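You operate a simulated robot arm through the tools that you are given. There is no shell and no other tool. Be economical: measure what you need, move in short steps, check, and stop when the job is done.

The job below is to be done with a simulated robot arm. You get a single attempt, and the scene is never put back.

Task
Put the clay spool marked "R3" from the top of the long steel bench on top of the firm blank and the clay spool marked "R6" on top of the dry blank.
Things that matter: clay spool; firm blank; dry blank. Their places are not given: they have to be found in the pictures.

Only the result counts: the job must be done as asked and must still hold three seconds after the hand-in. Knocking over, shifting, dropping, spilling or breaking anything else fails it.

Robot
A 7-joint arm with a two-finger parallel gripper, fixed in place. Base frame: the origin is at the foot of the arm, x ahead of it, y to its left, z up; the work surface is at about z = 0. Units: m, rad, N and s.
With the tool pointing down near the work surface it reaches from about 0.24 to 0.62 m from the base axis. Its first joint turns from -1.152 to 1.152 rad. Payload 2.6 kg.
The TCP is the grasp point between the finger pads, 0.03 m short of the fingertips. In the tool frame z runs along the fingers and y along their closing line. Largest opening 0.094 m; finger width 0.028, thickness 0.01; the body of the gripper, 0.05 by 0.096 m, starts 0.055 m behind the TCP.
Orientation is told as [roll, pitch, yaw] about the base's x, y, z axes, in that order, counted from this pose: with the fingers straight down and closing along the base's y, the tool's x points along the base's -x, its y along +y and its z along -z.

Tools
- The arm moves only by the tool drive_tool. Its argument "increments" is a list of rows, each an object of numbers (a shift or turn left out is 0, a gripper value left out holds the last): "dx", "dy", "dz": the shift along the tool's x, y, z in units of 400 mm (1.0 is 400 mm); "ax", "ay", "az": the turn, a rotation vector about the tool's x, y, z in units of 90 degrees (1.0 is 90 degrees). In form: [{"dx": .., "dy": .., "dz": .., "ax": .., "ay": .., "az": ..}, ...]. A call has 1 to 10 rows; each row is the pose to reach, as a shift and turn from the pose commanded when the call began, along the tool's axes at that moment. "gripper" is the gripper command, from -1 (fully open) to 1 (shut), values between in proportion, set as the call begins (left out, the last holds). A call with a number of a shift or a turn outside -1 to 1 is refused whole. Rows are played at 5 a second. More than 0.05 m and 0.15 rad between two rows, or a gripper value outside its range, and nothing of the call is played. A pose out of reach is approached as far as the arm can. The call stops where the force on the tool passes 40 N (or 10 N more than at its start, if that is more) or the arm is blocked; 0.2 s more then pass. The fingers move at their own pace (about 0.072 m/s each) and stop on an object; they squeeze with about 39 N. The grip force told is the motor's: it shows also when the fingers shut on nothing. Time passes only in rows, and 0.2 s behind the last, so rows that repeat a pose let the fingers close. The reply holds the time, the measured pose of the TCP, the force on the tool along the base axes, the opening and the grip force, in the units named above and with some noise.
- Cameras (640 x 400 px; columns grow to the right, rows downward): "scene" is fixed at [0.016, 0.417, 0.5686]; the picture's right is [-0.92, -0.40, 0.00], its down [-0.21, 0.48, -0.85] and it looks along [0.34, -0.78, -0.52] (base axes); focal length 301 px, centre (320, 200). "wrist" rides on the gripper at [-0.037, 0, -0.058] in the tool frame; the picture's right is [0.00, -1.00, 0.00], its down [0.97, 0.00, -0.24] and it looks along [0.24, 0.00, 0.97] (tool axes); focal length 218 px, centre (320, 200).
- grab_frame(camera): a new picture of that camera. It takes no simulated time.
- probe_pixels(camera, pixels): for up to 12 pixels [column, row] of the newest picture of that camera ("zoom" is the newest enlarged one), the place [x, y, z] in the base frame of the surface seen there, good to about 0.002 m. It takes no simulated time.
- enlarge(camera, box): a new picture of the part [left, top, right, bottom] of that camera's present view, enlarged. It takes no simulated time.
- sign_off(): hands the job in; it is judged then, once.

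Work in short steps. Measure before you move; look again where a grasp or a placing could have gone wrong, and mend it. You have 60 turns and 20 pictures in all, those below and enlarged ones among them. Open the gripper and draw the arm clear of the work before you hand the job in, unless the task says otherwise; then end with one line.

The tools are called after ">>>" as name(argument=value, ...) on one line, values as JSON. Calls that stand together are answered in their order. drive_tool: Moves the arm, as the interface text tells. Its arguments: {"type":"object","properties":{"increments":{"type":"array","items":{"type":"object","properties":{"dx":{"type":"number"},"dy":{"type":"number"},"dz":{"type":"number"},"ax":{"type":"number"},"ay":{"type":"number"},"az":{"type":"number"}}}},"gripper":{"type":"number"}},"required":["increments"]} The other tools are called the same way: grab_frame (camera) takes a picture; probe_pixels (camera, pixels) gives the place of the surface under pixels of a picture; enlarge (camera, box) takes an enlarged picture of a part of a camera's view; sign_off () hands the job in.

At the start:

```text
clock: 0.0
position: [0.3445, -0.1078, 0.3557]
tcp_rot: [-0.001, 0.001, -0.002]
force: [0.5, -0.3, -0.5]
width: 0.094
grip_force: 0.1
```

scene: 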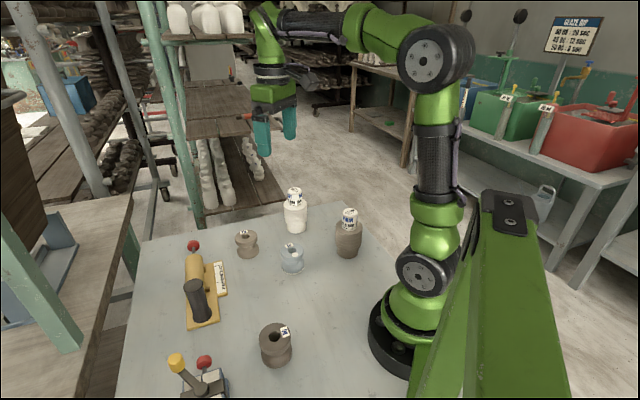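
wrist: 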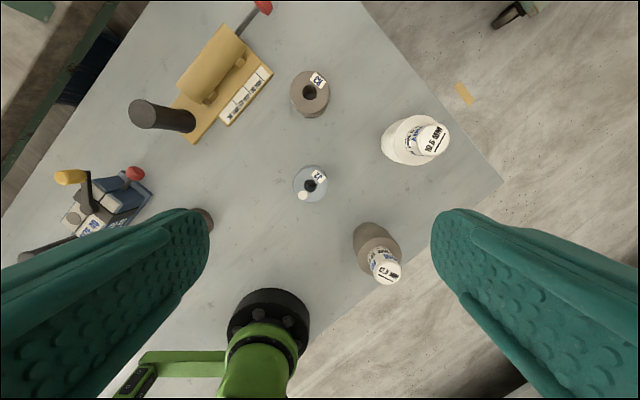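

The scene shows spools near (247,243), (291,257), (276,345) and two vessels at (295,210), (348,232). I enlarge those areas to read the labels.

>>> enlarge(camera="scene", box=[220, 175, 380, 275])

>>> enlarge(camera="wrist", box=[270, 50, 470, 175])

>>> enlarge(camera="scene", box=[150, 280, 310, 380])

```text
4.00 times, centred on (300, 225) of scene
```

zoom: 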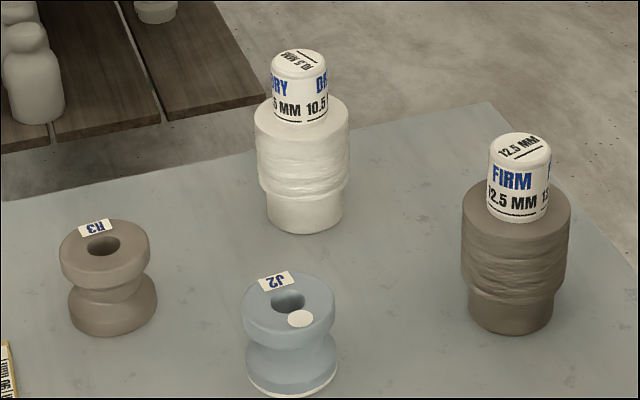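

```text
3.20 times, centred on (370, 112) of wrist
```

zoom: 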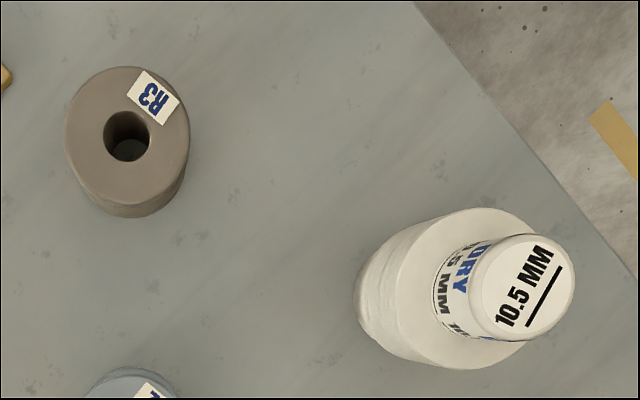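

```text
4.00 times, centred on (230, 330) of scene
```

zoom: 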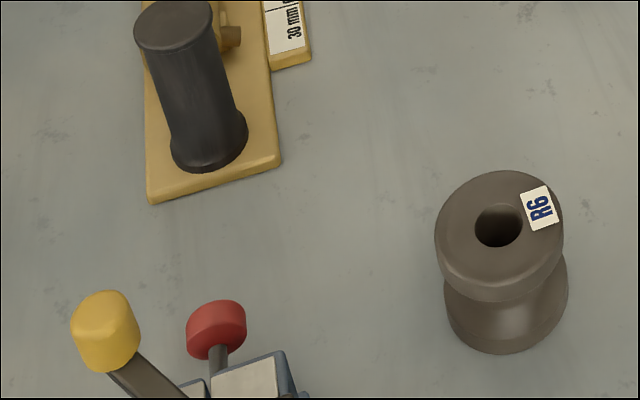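

R3 is at scene (247,243) and R6 at (276,345); the dry blank is at (295,210) and the firm one at (348,232). Now I probe the tops, rims and bases in the wide scene picture to get positions and sizes.

>>> grab_frame(camera="scene")

>>> probe_pixels(camera="wrist", pixels=[[291, 92], [329, 92], [309, 72], [309, 111], [308, 97], [423, 137], [447, 137], [434, 125], [434, 152], [372, 272], [401, 272], [386, 284]])

>>> probe_pixels(camera="zoom", pixels=[[438, 236], [562, 225], [500, 173], [500, 275], [498, 235], [465, 225], [528, 225], [500, 350], [500, 300], [600, 330], [230, 330], [110, 300]])

```text
14 pictures are left
```

scene: 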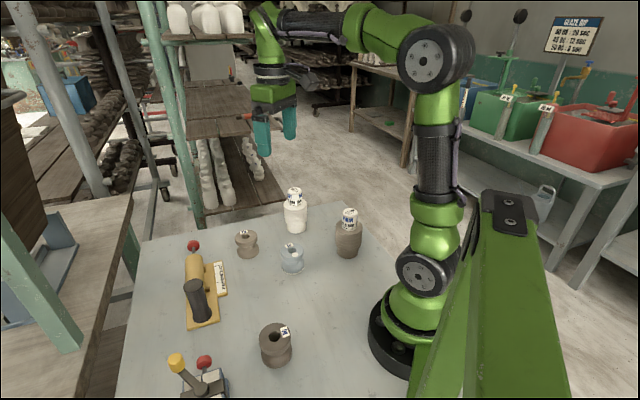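

```text
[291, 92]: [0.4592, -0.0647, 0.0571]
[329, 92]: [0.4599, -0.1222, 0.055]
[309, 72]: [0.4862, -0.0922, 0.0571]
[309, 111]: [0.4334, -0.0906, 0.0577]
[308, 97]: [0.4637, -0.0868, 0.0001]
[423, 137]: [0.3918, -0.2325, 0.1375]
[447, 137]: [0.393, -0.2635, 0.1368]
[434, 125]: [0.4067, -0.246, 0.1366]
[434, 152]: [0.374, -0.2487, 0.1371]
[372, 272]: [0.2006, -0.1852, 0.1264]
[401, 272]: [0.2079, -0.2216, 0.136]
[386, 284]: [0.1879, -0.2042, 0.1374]
```

```text
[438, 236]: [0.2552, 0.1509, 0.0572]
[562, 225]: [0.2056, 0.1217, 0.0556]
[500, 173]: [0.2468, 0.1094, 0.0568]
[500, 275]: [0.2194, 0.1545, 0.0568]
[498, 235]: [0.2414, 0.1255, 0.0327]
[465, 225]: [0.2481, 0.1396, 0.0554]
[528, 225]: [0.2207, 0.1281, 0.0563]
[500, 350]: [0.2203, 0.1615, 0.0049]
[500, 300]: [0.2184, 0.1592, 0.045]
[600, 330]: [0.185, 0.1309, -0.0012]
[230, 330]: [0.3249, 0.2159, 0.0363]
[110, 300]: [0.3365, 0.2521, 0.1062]
```

R3's centre is about (0.460,-0.0925) and R6's about (0.231,0.133), both 0.057 wide and 0.057 high. I enlarge the caps from the scene side to pin down their centres and see what lies near R3.

>>> enlarge(camera="wrist", box=[340, 105, 500, 205])

>>> probe_pixels(camera="wrist", pixels=[[272, 72], [258, 92], [245, 108], [311, 183], [293, 183], [329, 183], [386, 262], [375, 276], [400, 268], [390, 283], [380, 264], [358, 235]])

>>> probe_pixels(camera="scene", pixels=[[342, 212], [357, 212], [350, 209], [349, 216], [349, 226], [338, 226], [361, 227], [287, 190], [301, 190], [295, 188], [294, 195], [294, 209]])

```text
4.00 times, centred on (420, 155) of wrist
```

zoom: 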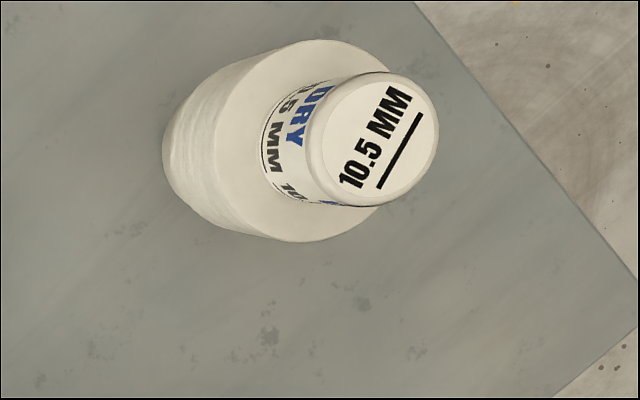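

```text
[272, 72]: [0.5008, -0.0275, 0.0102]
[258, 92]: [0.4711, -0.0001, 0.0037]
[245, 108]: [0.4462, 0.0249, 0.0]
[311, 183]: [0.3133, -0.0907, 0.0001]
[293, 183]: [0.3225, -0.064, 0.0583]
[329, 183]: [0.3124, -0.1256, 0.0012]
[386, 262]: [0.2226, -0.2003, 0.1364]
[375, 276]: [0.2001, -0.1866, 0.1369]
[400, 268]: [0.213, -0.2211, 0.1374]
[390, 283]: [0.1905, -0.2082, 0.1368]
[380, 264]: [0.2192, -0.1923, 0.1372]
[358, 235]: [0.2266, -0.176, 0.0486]
```

```text
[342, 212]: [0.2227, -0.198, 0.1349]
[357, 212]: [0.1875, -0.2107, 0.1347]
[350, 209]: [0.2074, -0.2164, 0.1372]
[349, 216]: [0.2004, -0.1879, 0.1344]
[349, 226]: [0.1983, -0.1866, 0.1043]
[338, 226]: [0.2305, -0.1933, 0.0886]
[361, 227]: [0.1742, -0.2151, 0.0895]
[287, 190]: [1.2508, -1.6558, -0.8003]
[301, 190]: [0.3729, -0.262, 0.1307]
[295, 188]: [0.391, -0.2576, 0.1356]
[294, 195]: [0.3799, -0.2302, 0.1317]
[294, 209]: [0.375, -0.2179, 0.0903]
```

Firm cap centre is about (0.2055,-0.204), top z 0.137. I probe the dry cap's rim in the zoom, open partially (gripper -0.7) and travel to above R3.

>>> probe_pixels(camera="zoom", pixels=[[345, 110], [432, 110], [400, 85], [355, 185], [410, 180], [430, 150], [381, 140]])

>>> drive_tool(increments=[{"dx": -0.09, "dy": 0.01, "dz": 0.05}, {"dx": -0.18, "dy": 0.025, "dz": 0.1}, {"dx": -0.28, "dy": 0.037, "dz": 0.16}, {"dx": -0.2888, "dy": 0.038, "dz": 0.26}, {"dx": -0.2888, "dy": 0.038, "dz": 0.36}, {"dx": -0.2888, "dy": 0.038, "dz": 0.46}, {"dx": -0.2888, "dy": 0.038, "dz": 0.514}, {"dx": -0.2888, "dy": 0.038, "dz": 0.514}], gripper=-0.7)

```text
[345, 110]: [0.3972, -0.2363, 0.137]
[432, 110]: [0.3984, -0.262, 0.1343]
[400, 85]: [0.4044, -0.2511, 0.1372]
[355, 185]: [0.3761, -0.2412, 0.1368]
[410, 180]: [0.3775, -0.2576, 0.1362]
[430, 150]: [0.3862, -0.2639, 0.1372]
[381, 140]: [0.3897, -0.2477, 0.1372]
```

```text
clock: 1.8
position: [0.4606, -0.0887, 0.1478]
tcp_rot: [0.001, 0.001, 0.0]
force: [-0.2, -0.2, 1.1]
width: 0.0799
grip_force: 0.0
```

The TCP reads y -0.0887 against a planned -0.0926. I check with the wrist camera before descending.

>>> grab_frame(camera="wrist")

>>> drive_tool(increments=[{"dx": 0}])

```text
12 pictures are left
```

wrist: 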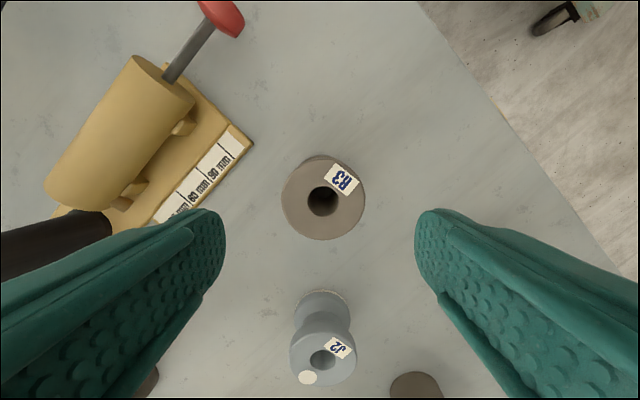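

```text
clock: 2.2
position: [0.4614, -0.0894, 0.1483]
tcp_rot: [0.0, -0.001, 0.0]
force: [-0.4, 0.4, 0.9]
width: 0.0797
grip_force: 0.0
```

The spool sits at column 323, nearly centred between the fingers. I probe its rim from here.

>>> probe_pixels(camera="wrist", pixels=[[284, 198], [362, 198], [323, 161], [323, 237], [295, 175], [352, 225], [232, 165], [415, 385]])

```text
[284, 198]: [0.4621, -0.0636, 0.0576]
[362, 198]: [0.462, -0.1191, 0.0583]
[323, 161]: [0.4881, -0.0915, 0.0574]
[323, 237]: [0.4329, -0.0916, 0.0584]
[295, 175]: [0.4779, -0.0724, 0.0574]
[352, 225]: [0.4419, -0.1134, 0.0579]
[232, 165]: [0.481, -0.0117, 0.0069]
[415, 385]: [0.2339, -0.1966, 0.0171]
```

R3's centre is (0.4605,-0.0914). I descend to z about 0.035 with a 2 mm y correction, then close.

>>> drive_tool(increments=[{"dx": 0.002, "dy": -0.005, "dz": 0.07}, {"dx": 0.002, "dy": -0.005, "dz": 0.14}, {"dx": 0.002, "dy": -0.005, "dz": 0.2}, {"dx": 0.002, "dy": -0.005, "dz": 0.25}, {"dx": 0.002, "dy": -0.005, "dz": 0.283}, {"dx": 0.002, "dy": -0.005, "dz": 0.283}])

>>> drive_tool(increments=[{"dx": 0}, {"dx": 0}, {"dx": 0}, {"dx": 0}], gripper=1)

```text
clock: 3.6
position: [0.461, -0.0928, 0.0376]
tcp_rot: [0.001, -0.001, -0.001]
force: [-0.4, 0.7, -0.4]
width: 0.0802
grip_force: 0.0
```

```text
clock: 4.6
position: [0.4596, -0.0923, 0.0367]
tcp_rot: [-0.001, -0.001, 0.001]
force: [0.4, 0.1, 0.6]
width: 0.0597
grip_force: 39.5
```

Held at width 0.0597. I lift to z about 0.25.

>>> drive_tool(increments=[{"dz": -0.04}, {"dz": -0.1}, {"dz": -0.18}, {"dz": -0.27}, {"dz": -0.36}, {"dz": -0.45}, {"dz": -0.53}, {"dz": -0.53}])

```text
clock: 6.4
position: [0.4606, -0.094, 0.2497]
tcp_rot: [0.001, -0.001, 0.0]
force: [-0.3, -0.9, -2.3]
width: 0.06
grip_force: 38.8
```

Next I travel over the firm blank: -0.255 in x and -0.110 in y.

>>> drive_tool(increments=[{"dx": 0.06, "dy": -0.026}, {"dx": 0.14, "dy": -0.06}, {"dx": 0.22, "dy": -0.095}, {"dx": 0.3, "dy": -0.13}, {"dx": 0.38, "dy": -0.164}, {"dx": 0.46, "dy": -0.198}, {"dx": 0.54, "dy": -0.233}, {"dx": 0.6, "dy": -0.26}, {"dx": 0.6375, "dy": -0.275}, {"dx": 0.6375, "dy": -0.275}])

>>> drive_tool(increments=[{"dx": 0}, {"dx": 0}])

>>> enlarge(camera="scene", box=[260, 130, 420, 270])

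```text
clock: 8.6
position: [0.2054, -0.2037, 0.2476]
tcp_rot: [0.001, 0.0, 0.001]
force: [0.6, 0.6, -3.2]
width: 0.06
grip_force: 39.4
```

```text
clock: 9.2
position: [0.2053, -0.2041, 0.2466]
tcp_rot: [0.0, 0.001, 0.0]
force: [-0.6, 0.5, -2.8]
width: 0.0597
grip_force: 39.3
```

```text
2.86 times, centred on (340, 200) of scene
```

zoom: 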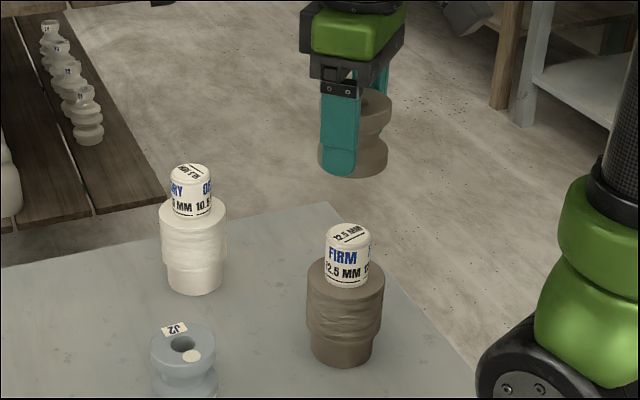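

Above the firm cap at (0.2053,-0.2041), spool bottom about 0.21. I lower to just above the cap, where contact is expected at TCP z about 0.174.

>>> drive_tool(increments=[{"dz": 0.05}, {"dz": 0.1}, {"dz": 0.14}, {"dz": 0.16}, {"dz": 0.17}, {"dz": 0.17}])

>>> enlarge(camera="scene", box=[300, 160, 400, 260])

```text
clock: 10.6
position: [0.2061, -0.2038, 0.1786]
tcp_rot: [-0.001, -0.001, 0.0]
force: [0.3, -0.4, -2.9]
width: 0.0601
grip_force: 39.0
```

```text
4.00 times, centred on (350, 210) of scene
```

zoom: 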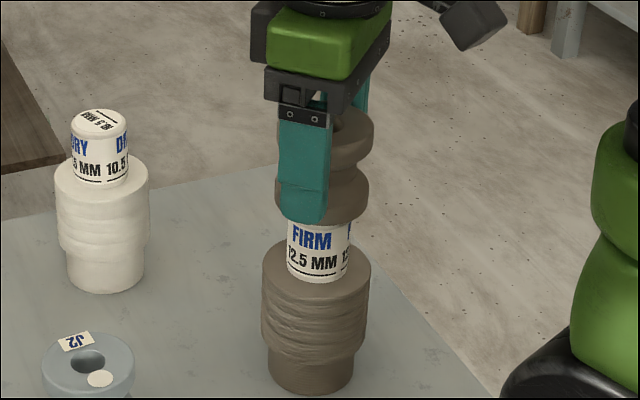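

Aligned over the cap; force is unchanged, so no contact yet. I lower in 1 mm rows and watch the force.

>>> drive_tool(increments=[{"dz": 0.0025}, {"dz": 0.005}, {"dz": 0.0075}, {"dz": 0.0075}])

```text
clock: 11.6
position: [0.2048, -0.2044, 0.1764]
tcp_rot: [-0.001, 0.002, -0.002]
force: [0.4, -0.5, -2.5]
width: 0.0597
grip_force: 38.5
```

No contact yet, so I continue in 0.6 mm rows.

>>> drive_tool(increments=[{"dz": 0.0015}, {"dz": 0.003}, {"dz": 0.0045}, {"dz": 0.0045}])

```text
clock: 12.6
position: [0.2035, -0.2038, 0.1745]
tcp_rot: [0.0, -0.001, -0.002]
force: [0.2, 0.8, -2.8]
width: 0.06
grip_force: 39.1
```

Still none; one more small descent.

>>> drive_tool(increments=[{"dz": 0.0015}, {"dz": 0.003}, {"dz": 0.0045}, {"dz": 0.0045}])

```text
clock: 13.6
position: [0.2053, -0.2044, 0.1738]
tcp_rot: [-0.002, 0.0, 0.0]
force: [-0.4, 0.7, -1.9]
width: 0.0598
grip_force: 38.6
```

Force is slightly reduced (-1.9), which suggests light contact. One more millimetre to confirm.

>>> drive_tool(increments=[{"dz": 0.001}, {"dz": 0.002}, {"dz": 0.003}, {"dz": 0.003}])

```text
clock: 14.6
position: [0.2039, -0.2048, 0.1724]
tcp_rot: [-0.002, 0.0, 0.002]
force: [-6.0, 6.2, 25.6]
width: 0.06
grip_force: 38.9
```

Contact is firm (25 N). I back off about 0.8 mm to relieve it, then open slowly to about 0.08.

>>> drive_tool(increments=[{"dz": -0.001}, {"dz": -0.002}, {"dz": -0.002}])

>>> drive_tool(increments=[{"dx": 0}, {"dx": 0}, {"dx": 0}, {"dx": 0}], gripper=-0.7)

>>> drive_tool(increments=[{"dz": -0.03}, {"dz": -0.08}, {"dz": -0.14}, {"dz": -0.22}, {"dz": -0.3}, {"dz": -0.3}])

>>> enlarge(camera="scene", box=[260, 130, 420, 270])

```text
clock: 15.4
position: [0.2042, -0.2049, 0.1724]
tcp_rot: [-0.002, 0.0, 0.001]
force: [3.6, 0.2, 6.7]
width: 0.0597
grip_force: 38.8
```

```text
clock: 16.4
position: [0.2044, -0.2045, 0.172]
tcp_rot: [-0.001, 0.001, -0.002]
force: [-0.7, -0.2, 0.2]
width: 0.0797
grip_force: 0.0
```

```text
clock: 17.8
position: [0.2058, -0.2033, 0.293]
tcp_rot: [0.001, 0.001, 0.0]
force: [-0.1, 1.0, -0.1]
width: 0.0797
grip_force: 0.1
```

```text
2.86 times, centred on (340, 200) of scene
```

zoom: 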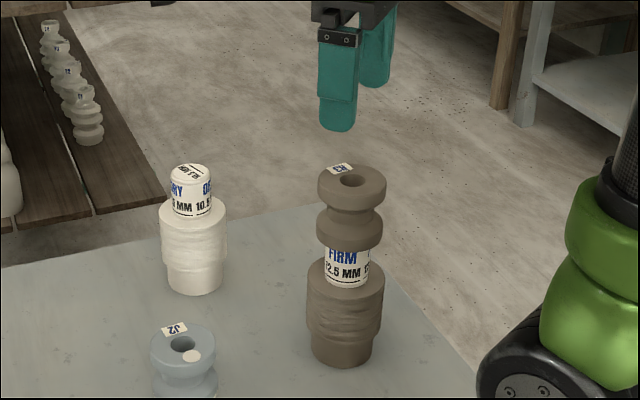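

R3 stands on the firm blank. I now route to above R6, keeping the arm out at x≥0.23 and z 0.29.

>>> drive_tool(increments=[{"dx": -0.062, "dy": 0.0767}, {"dx": -0.124, "dy": 0.153}, {"dx": -0.186, "dy": 0.23}, {"dx": -0.248, "dy": 0.306}, {"dx": -0.31, "dy": 0.383}, {"dx": -0.269, "dy": 0.459}, {"dx": -0.228, "dy": 0.536}, {"dx": -0.186, "dy": 0.612}, {"dx": -0.104, "dy": 0.688}, {"dx": -0.104, "dy": 0.765}])

>>> drive_tool(increments=[{"dx": 0.041, "dy": 0.07, "dz": 0.02}, {"dx": 0.041, "dy": 0.07, "dz": 0.12}, {"dx": 0.041, "dy": 0.07, "dz": 0.22}, {"dx": 0.041, "dy": 0.07, "dz": 0.3}, {"dx": 0.041, "dy": 0.07, "dz": 0.3}])

>>> grab_frame(camera="wrist")

```text
clock: 20.0
position: [0.2468, 0.1002, 0.2932]
tcp_rot: [0.0, 0.0, 0.0]
force: [0.5, -0.4, 0.0]
width: 0.0796
grip_force: 0.1
```

```text
clock: 21.2
position: [0.2321, 0.1289, 0.1721]
tcp_rot: [0.0, 0.001, 0.001]
force: [-1.0, 0.2, 0.3]
width: 0.0798
grip_force: 0.0
```

```text
8 pictures are left
```

wrist: 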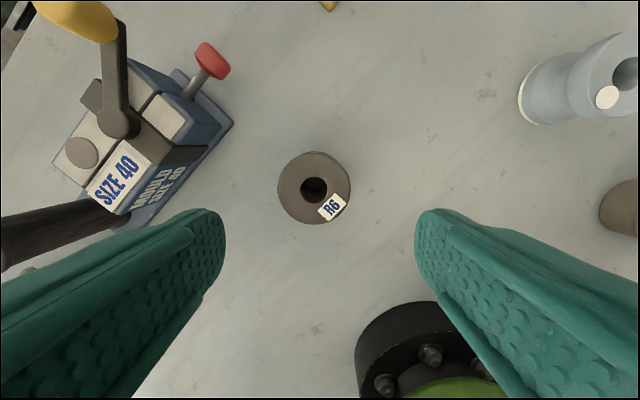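

R6 is visible at (314,188). I probe its rim and the nearby objects (die tool edge, base) for clearance.

>>> probe_pixels(camera="wrist", pixels=[[279, 187], [348, 187], [314, 154], [314, 221], [233, 125], [200, 165], [215, 60], [400, 306], [150, 222], [140, 120], [110, 20]])

```text
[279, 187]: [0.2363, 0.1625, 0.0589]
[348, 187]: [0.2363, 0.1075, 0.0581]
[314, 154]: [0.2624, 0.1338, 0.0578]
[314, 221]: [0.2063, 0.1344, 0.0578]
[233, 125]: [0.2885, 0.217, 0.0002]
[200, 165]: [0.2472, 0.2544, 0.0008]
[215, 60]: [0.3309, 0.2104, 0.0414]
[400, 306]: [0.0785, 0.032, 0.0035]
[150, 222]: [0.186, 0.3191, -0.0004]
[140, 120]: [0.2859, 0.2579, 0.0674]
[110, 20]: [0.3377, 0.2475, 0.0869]
```

R6's centre is (0.2345,0.1348), with clear space around it. I correct the offset, descend to z about 0.037, and close.

>>> drive_tool(increments=[{"dx": -0.006, "dy": 0.0145, "dz": 0.05}, {"dx": -0.006, "dy": 0.0145, "dz": 0.13}, {"dx": -0.006, "dy": 0.0145, "dz": 0.21}, {"dx": -0.006, "dy": 0.0145, "dz": 0.27}, {"dx": -0.006, "dy": 0.0145, "dz": 0.31}, {"dx": -0.006, "dy": 0.0145, "dz": 0.337}, {"dx": -0.006, "dy": 0.0145, "dz": 0.337}])

>>> drive_tool(increments=[{"dx": 0}, {"dx": 0}, {"dx": 0}, {"dx": 0}], gripper=1)

```text
clock: 22.8
position: [0.2318, 0.1345, 0.0384]
tcp_rot: [0.001, -0.001, -0.001]
force: [0.0, -0.8, 0.0]
width: 0.08
grip_force: 0.0
```

```text
clock: 23.8
position: [0.2335, 0.1347, 0.0381]
tcp_rot: [0.001, 0.0, 0.0]
force: [-0.1, 0.3, -0.5]
width: 0.0599
grip_force: 39.3
```

R6 is held (0.0599). I lift to z about 0.27.

>>> drive_tool(increments=[{"dz": -0.04}, {"dz": -0.12}, {"dz": -0.21}, {"dz": -0.3}, {"dz": -0.39}, {"dz": -0.48}, {"dz": -0.57}, {"dz": -0.57}])

>>> drive_tool(increments=[{"dx": -0.05, "dy": -0.05}, {"dx": -0.1, "dy": -0.13}, {"dx": -0.15, "dy": -0.21}, {"dx": -0.2, "dy": -0.29}, {"dx": -0.25, "dy": -0.37}, {"dx": -0.29, "dy": -0.45}, {"dx": -0.33, "dy": -0.53}, {"dx": -0.36, "dy": -0.61}, {"dx": -0.38, "dy": -0.69}, {"dx": -0.39, "dy": -0.77}])

```text
clock: 25.6
position: [0.2317, 0.134, 0.2663]
tcp_rot: [-0.002, 0.0, 0.0]
force: [-0.5, -0.1, -1.9]
width: 0.0601
grip_force: 39.4
```

```text
clock: 27.8
position: [0.3876, -0.1723, 0.2663]
tcp_rot: [-0.001, 0.0, 0.0]
force: [0.1, -0.3, -2.5]
width: 0.06
grip_force: 39.2
```

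Now at (0.3876,-0.1723). I finish the travel to the dry cap at (0.391,-0.2485) and settle.

>>> drive_tool(increments=[{"dx": -0.003, "dy": -0.07}, {"dx": -0.006, "dy": -0.14}, {"dx": -0.007, "dy": -0.19}, {"dx": -0.007, "dy": -0.19, "dz": 0.05}, {"dx": -0.007, "dy": -0.19, "dz": 0.1}, {"dx": -0.007, "dy": -0.19, "dz": 0.15}, {"dx": -0.007, "dy": -0.19, "dz": 0.18}, {"dx": -0.007, "dy": -0.19, "dz": 0.18}, {"dx": -0.007, "dy": -0.19, "dz": 0.18}])

>>> enlarge(camera="scene", box=[245, 140, 345, 240])

```text
clock: 29.8
position: [0.3908, -0.2462, 0.193]
tcp_rot: [0.0, 0.0, -0.001]
force: [-0.3, -0.8, -2.0]
width: 0.0596
grip_force: 38.5
```

```text
4.00 times, centred on (295, 190) of scene
```

zoom: 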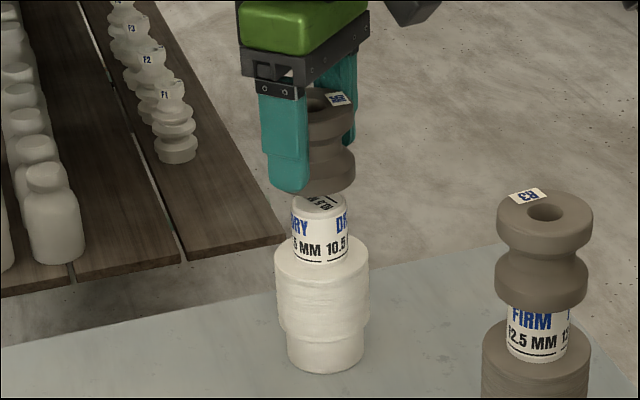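

Alignment looks good above the dry cap. I trim y by -1.5 mm and lower to about 0.177.

>>> drive_tool(increments=[{"dy": -0.004, "dz": 0.01}, {"dy": -0.004, "dz": 0.025}, {"dy": -0.004, "dz": 0.04}, {"dy": -0.004, "dz": 0.04}])

>>> drive_tool(increments=[{"dz": 0.001}, {"dz": 0.002}, {"dz": 0.003}, {"dz": 0.003}])

```text
clock: 30.8
position: [0.3903, -0.2496, 0.1781]
tcp_rot: [0.0, 0.001, 0.001]
force: [-0.2, 0.5, -2.8]
width: 0.0598
grip_force: 39.4
```

```text
clock: 31.8
position: [0.3915, -0.2496, 0.177]
tcp_rot: [0.0, 0.0, 0.001]
force: [-0.5, 0.7, -3.3]
width: 0.0599
grip_force: 38.7
```

No contact yet; I go on in small steps.

>>> drive_tool(increments=[{"dz": 0.0015}, {"dz": 0.003}, {"dz": 0.004}, {"dz": 0.004}])

>>> drive_tool(increments=[{"dz": 0.001}, {"dz": 0.002}, {"dz": 0.0025}, {"dz": 0.0025}])

```text
clock: 32.8
position: [0.3914, -0.2509, 0.1758]
tcp_rot: [0.0, 0.001, -0.001]
force: [0.4, 0.1, -2.2]
width: 0.0596
grip_force: 39.0
```

```text
clock: 33.8
position: [0.3909, -0.2506, 0.1745]
tcp_rot: [0.0, 0.001, -0.001]
force: [0.1, -0.1, 0.9]
width: 0.0598
grip_force: 38.8
```

The force went from -2.5 to +0.9, so the spool just touches the cap and its weight is borne. One more 0.4 mm, then open.

>>> drive_tool(increments=[{"dz": 0.0007}, {"dz": 0.0007}])

>>> drive_tool(increments=[{"dx": 0}, {"dx": 0}, {"dx": 0}, {"dx": 0}], gripper=-0.7)

>>> drive_tool(increments=[{"dz": -0.03}, {"dz": -0.08}, {"dz": -0.14}, {"dz": -0.22}, {"dz": -0.3}, {"dz": -0.38}, {"dz": -0.38}])

>>> enlarge(camera="scene", box=[220, 130, 380, 270])

```text
clock: 34.4
position: [0.3914, -0.2492, 0.1748]
tcp_rot: [0.001, -0.002, 0.0]
force: [-1.1, 2.1, 7.5]
width: 0.0598
grip_force: 39.3
```

```text
clock: 35.4
position: [0.3896, -0.2508, 0.1737]
tcp_rot: [0.0, -0.001, -0.001]
force: [0.1, -0.8, 0.1]
width: 0.08
grip_force: 0.1
```

```text
clock: 37.0
position: [0.3918, -0.25, 0.3264]
tcp_rot: [-0.001, -0.001, 0.0]
force: [0.1, 0.3, 0.1]
width: 0.0799
grip_force: 0.1
```

```text
2.86 times, centred on (300, 200) of scene
```

zoom: 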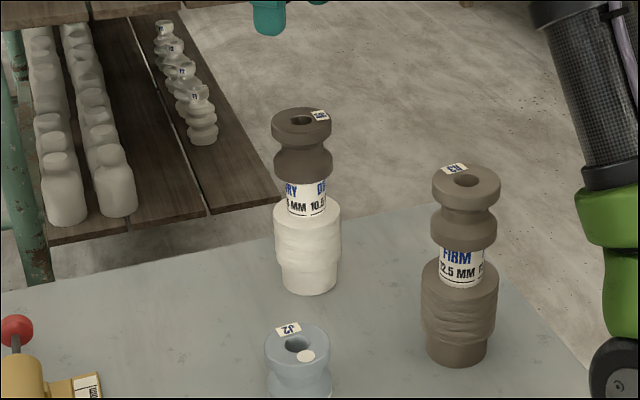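

Both spools stand level on their blanks and the gripper is open and clear above at z 0.326. I hand in.

>>> sign_off()

```text
The job is handed in.
```

I put spool R3 on top of the firm blank and spool R6 on top of the dry blank. In the last picture before hand-in, both stood level and the arm was open and clear of them.
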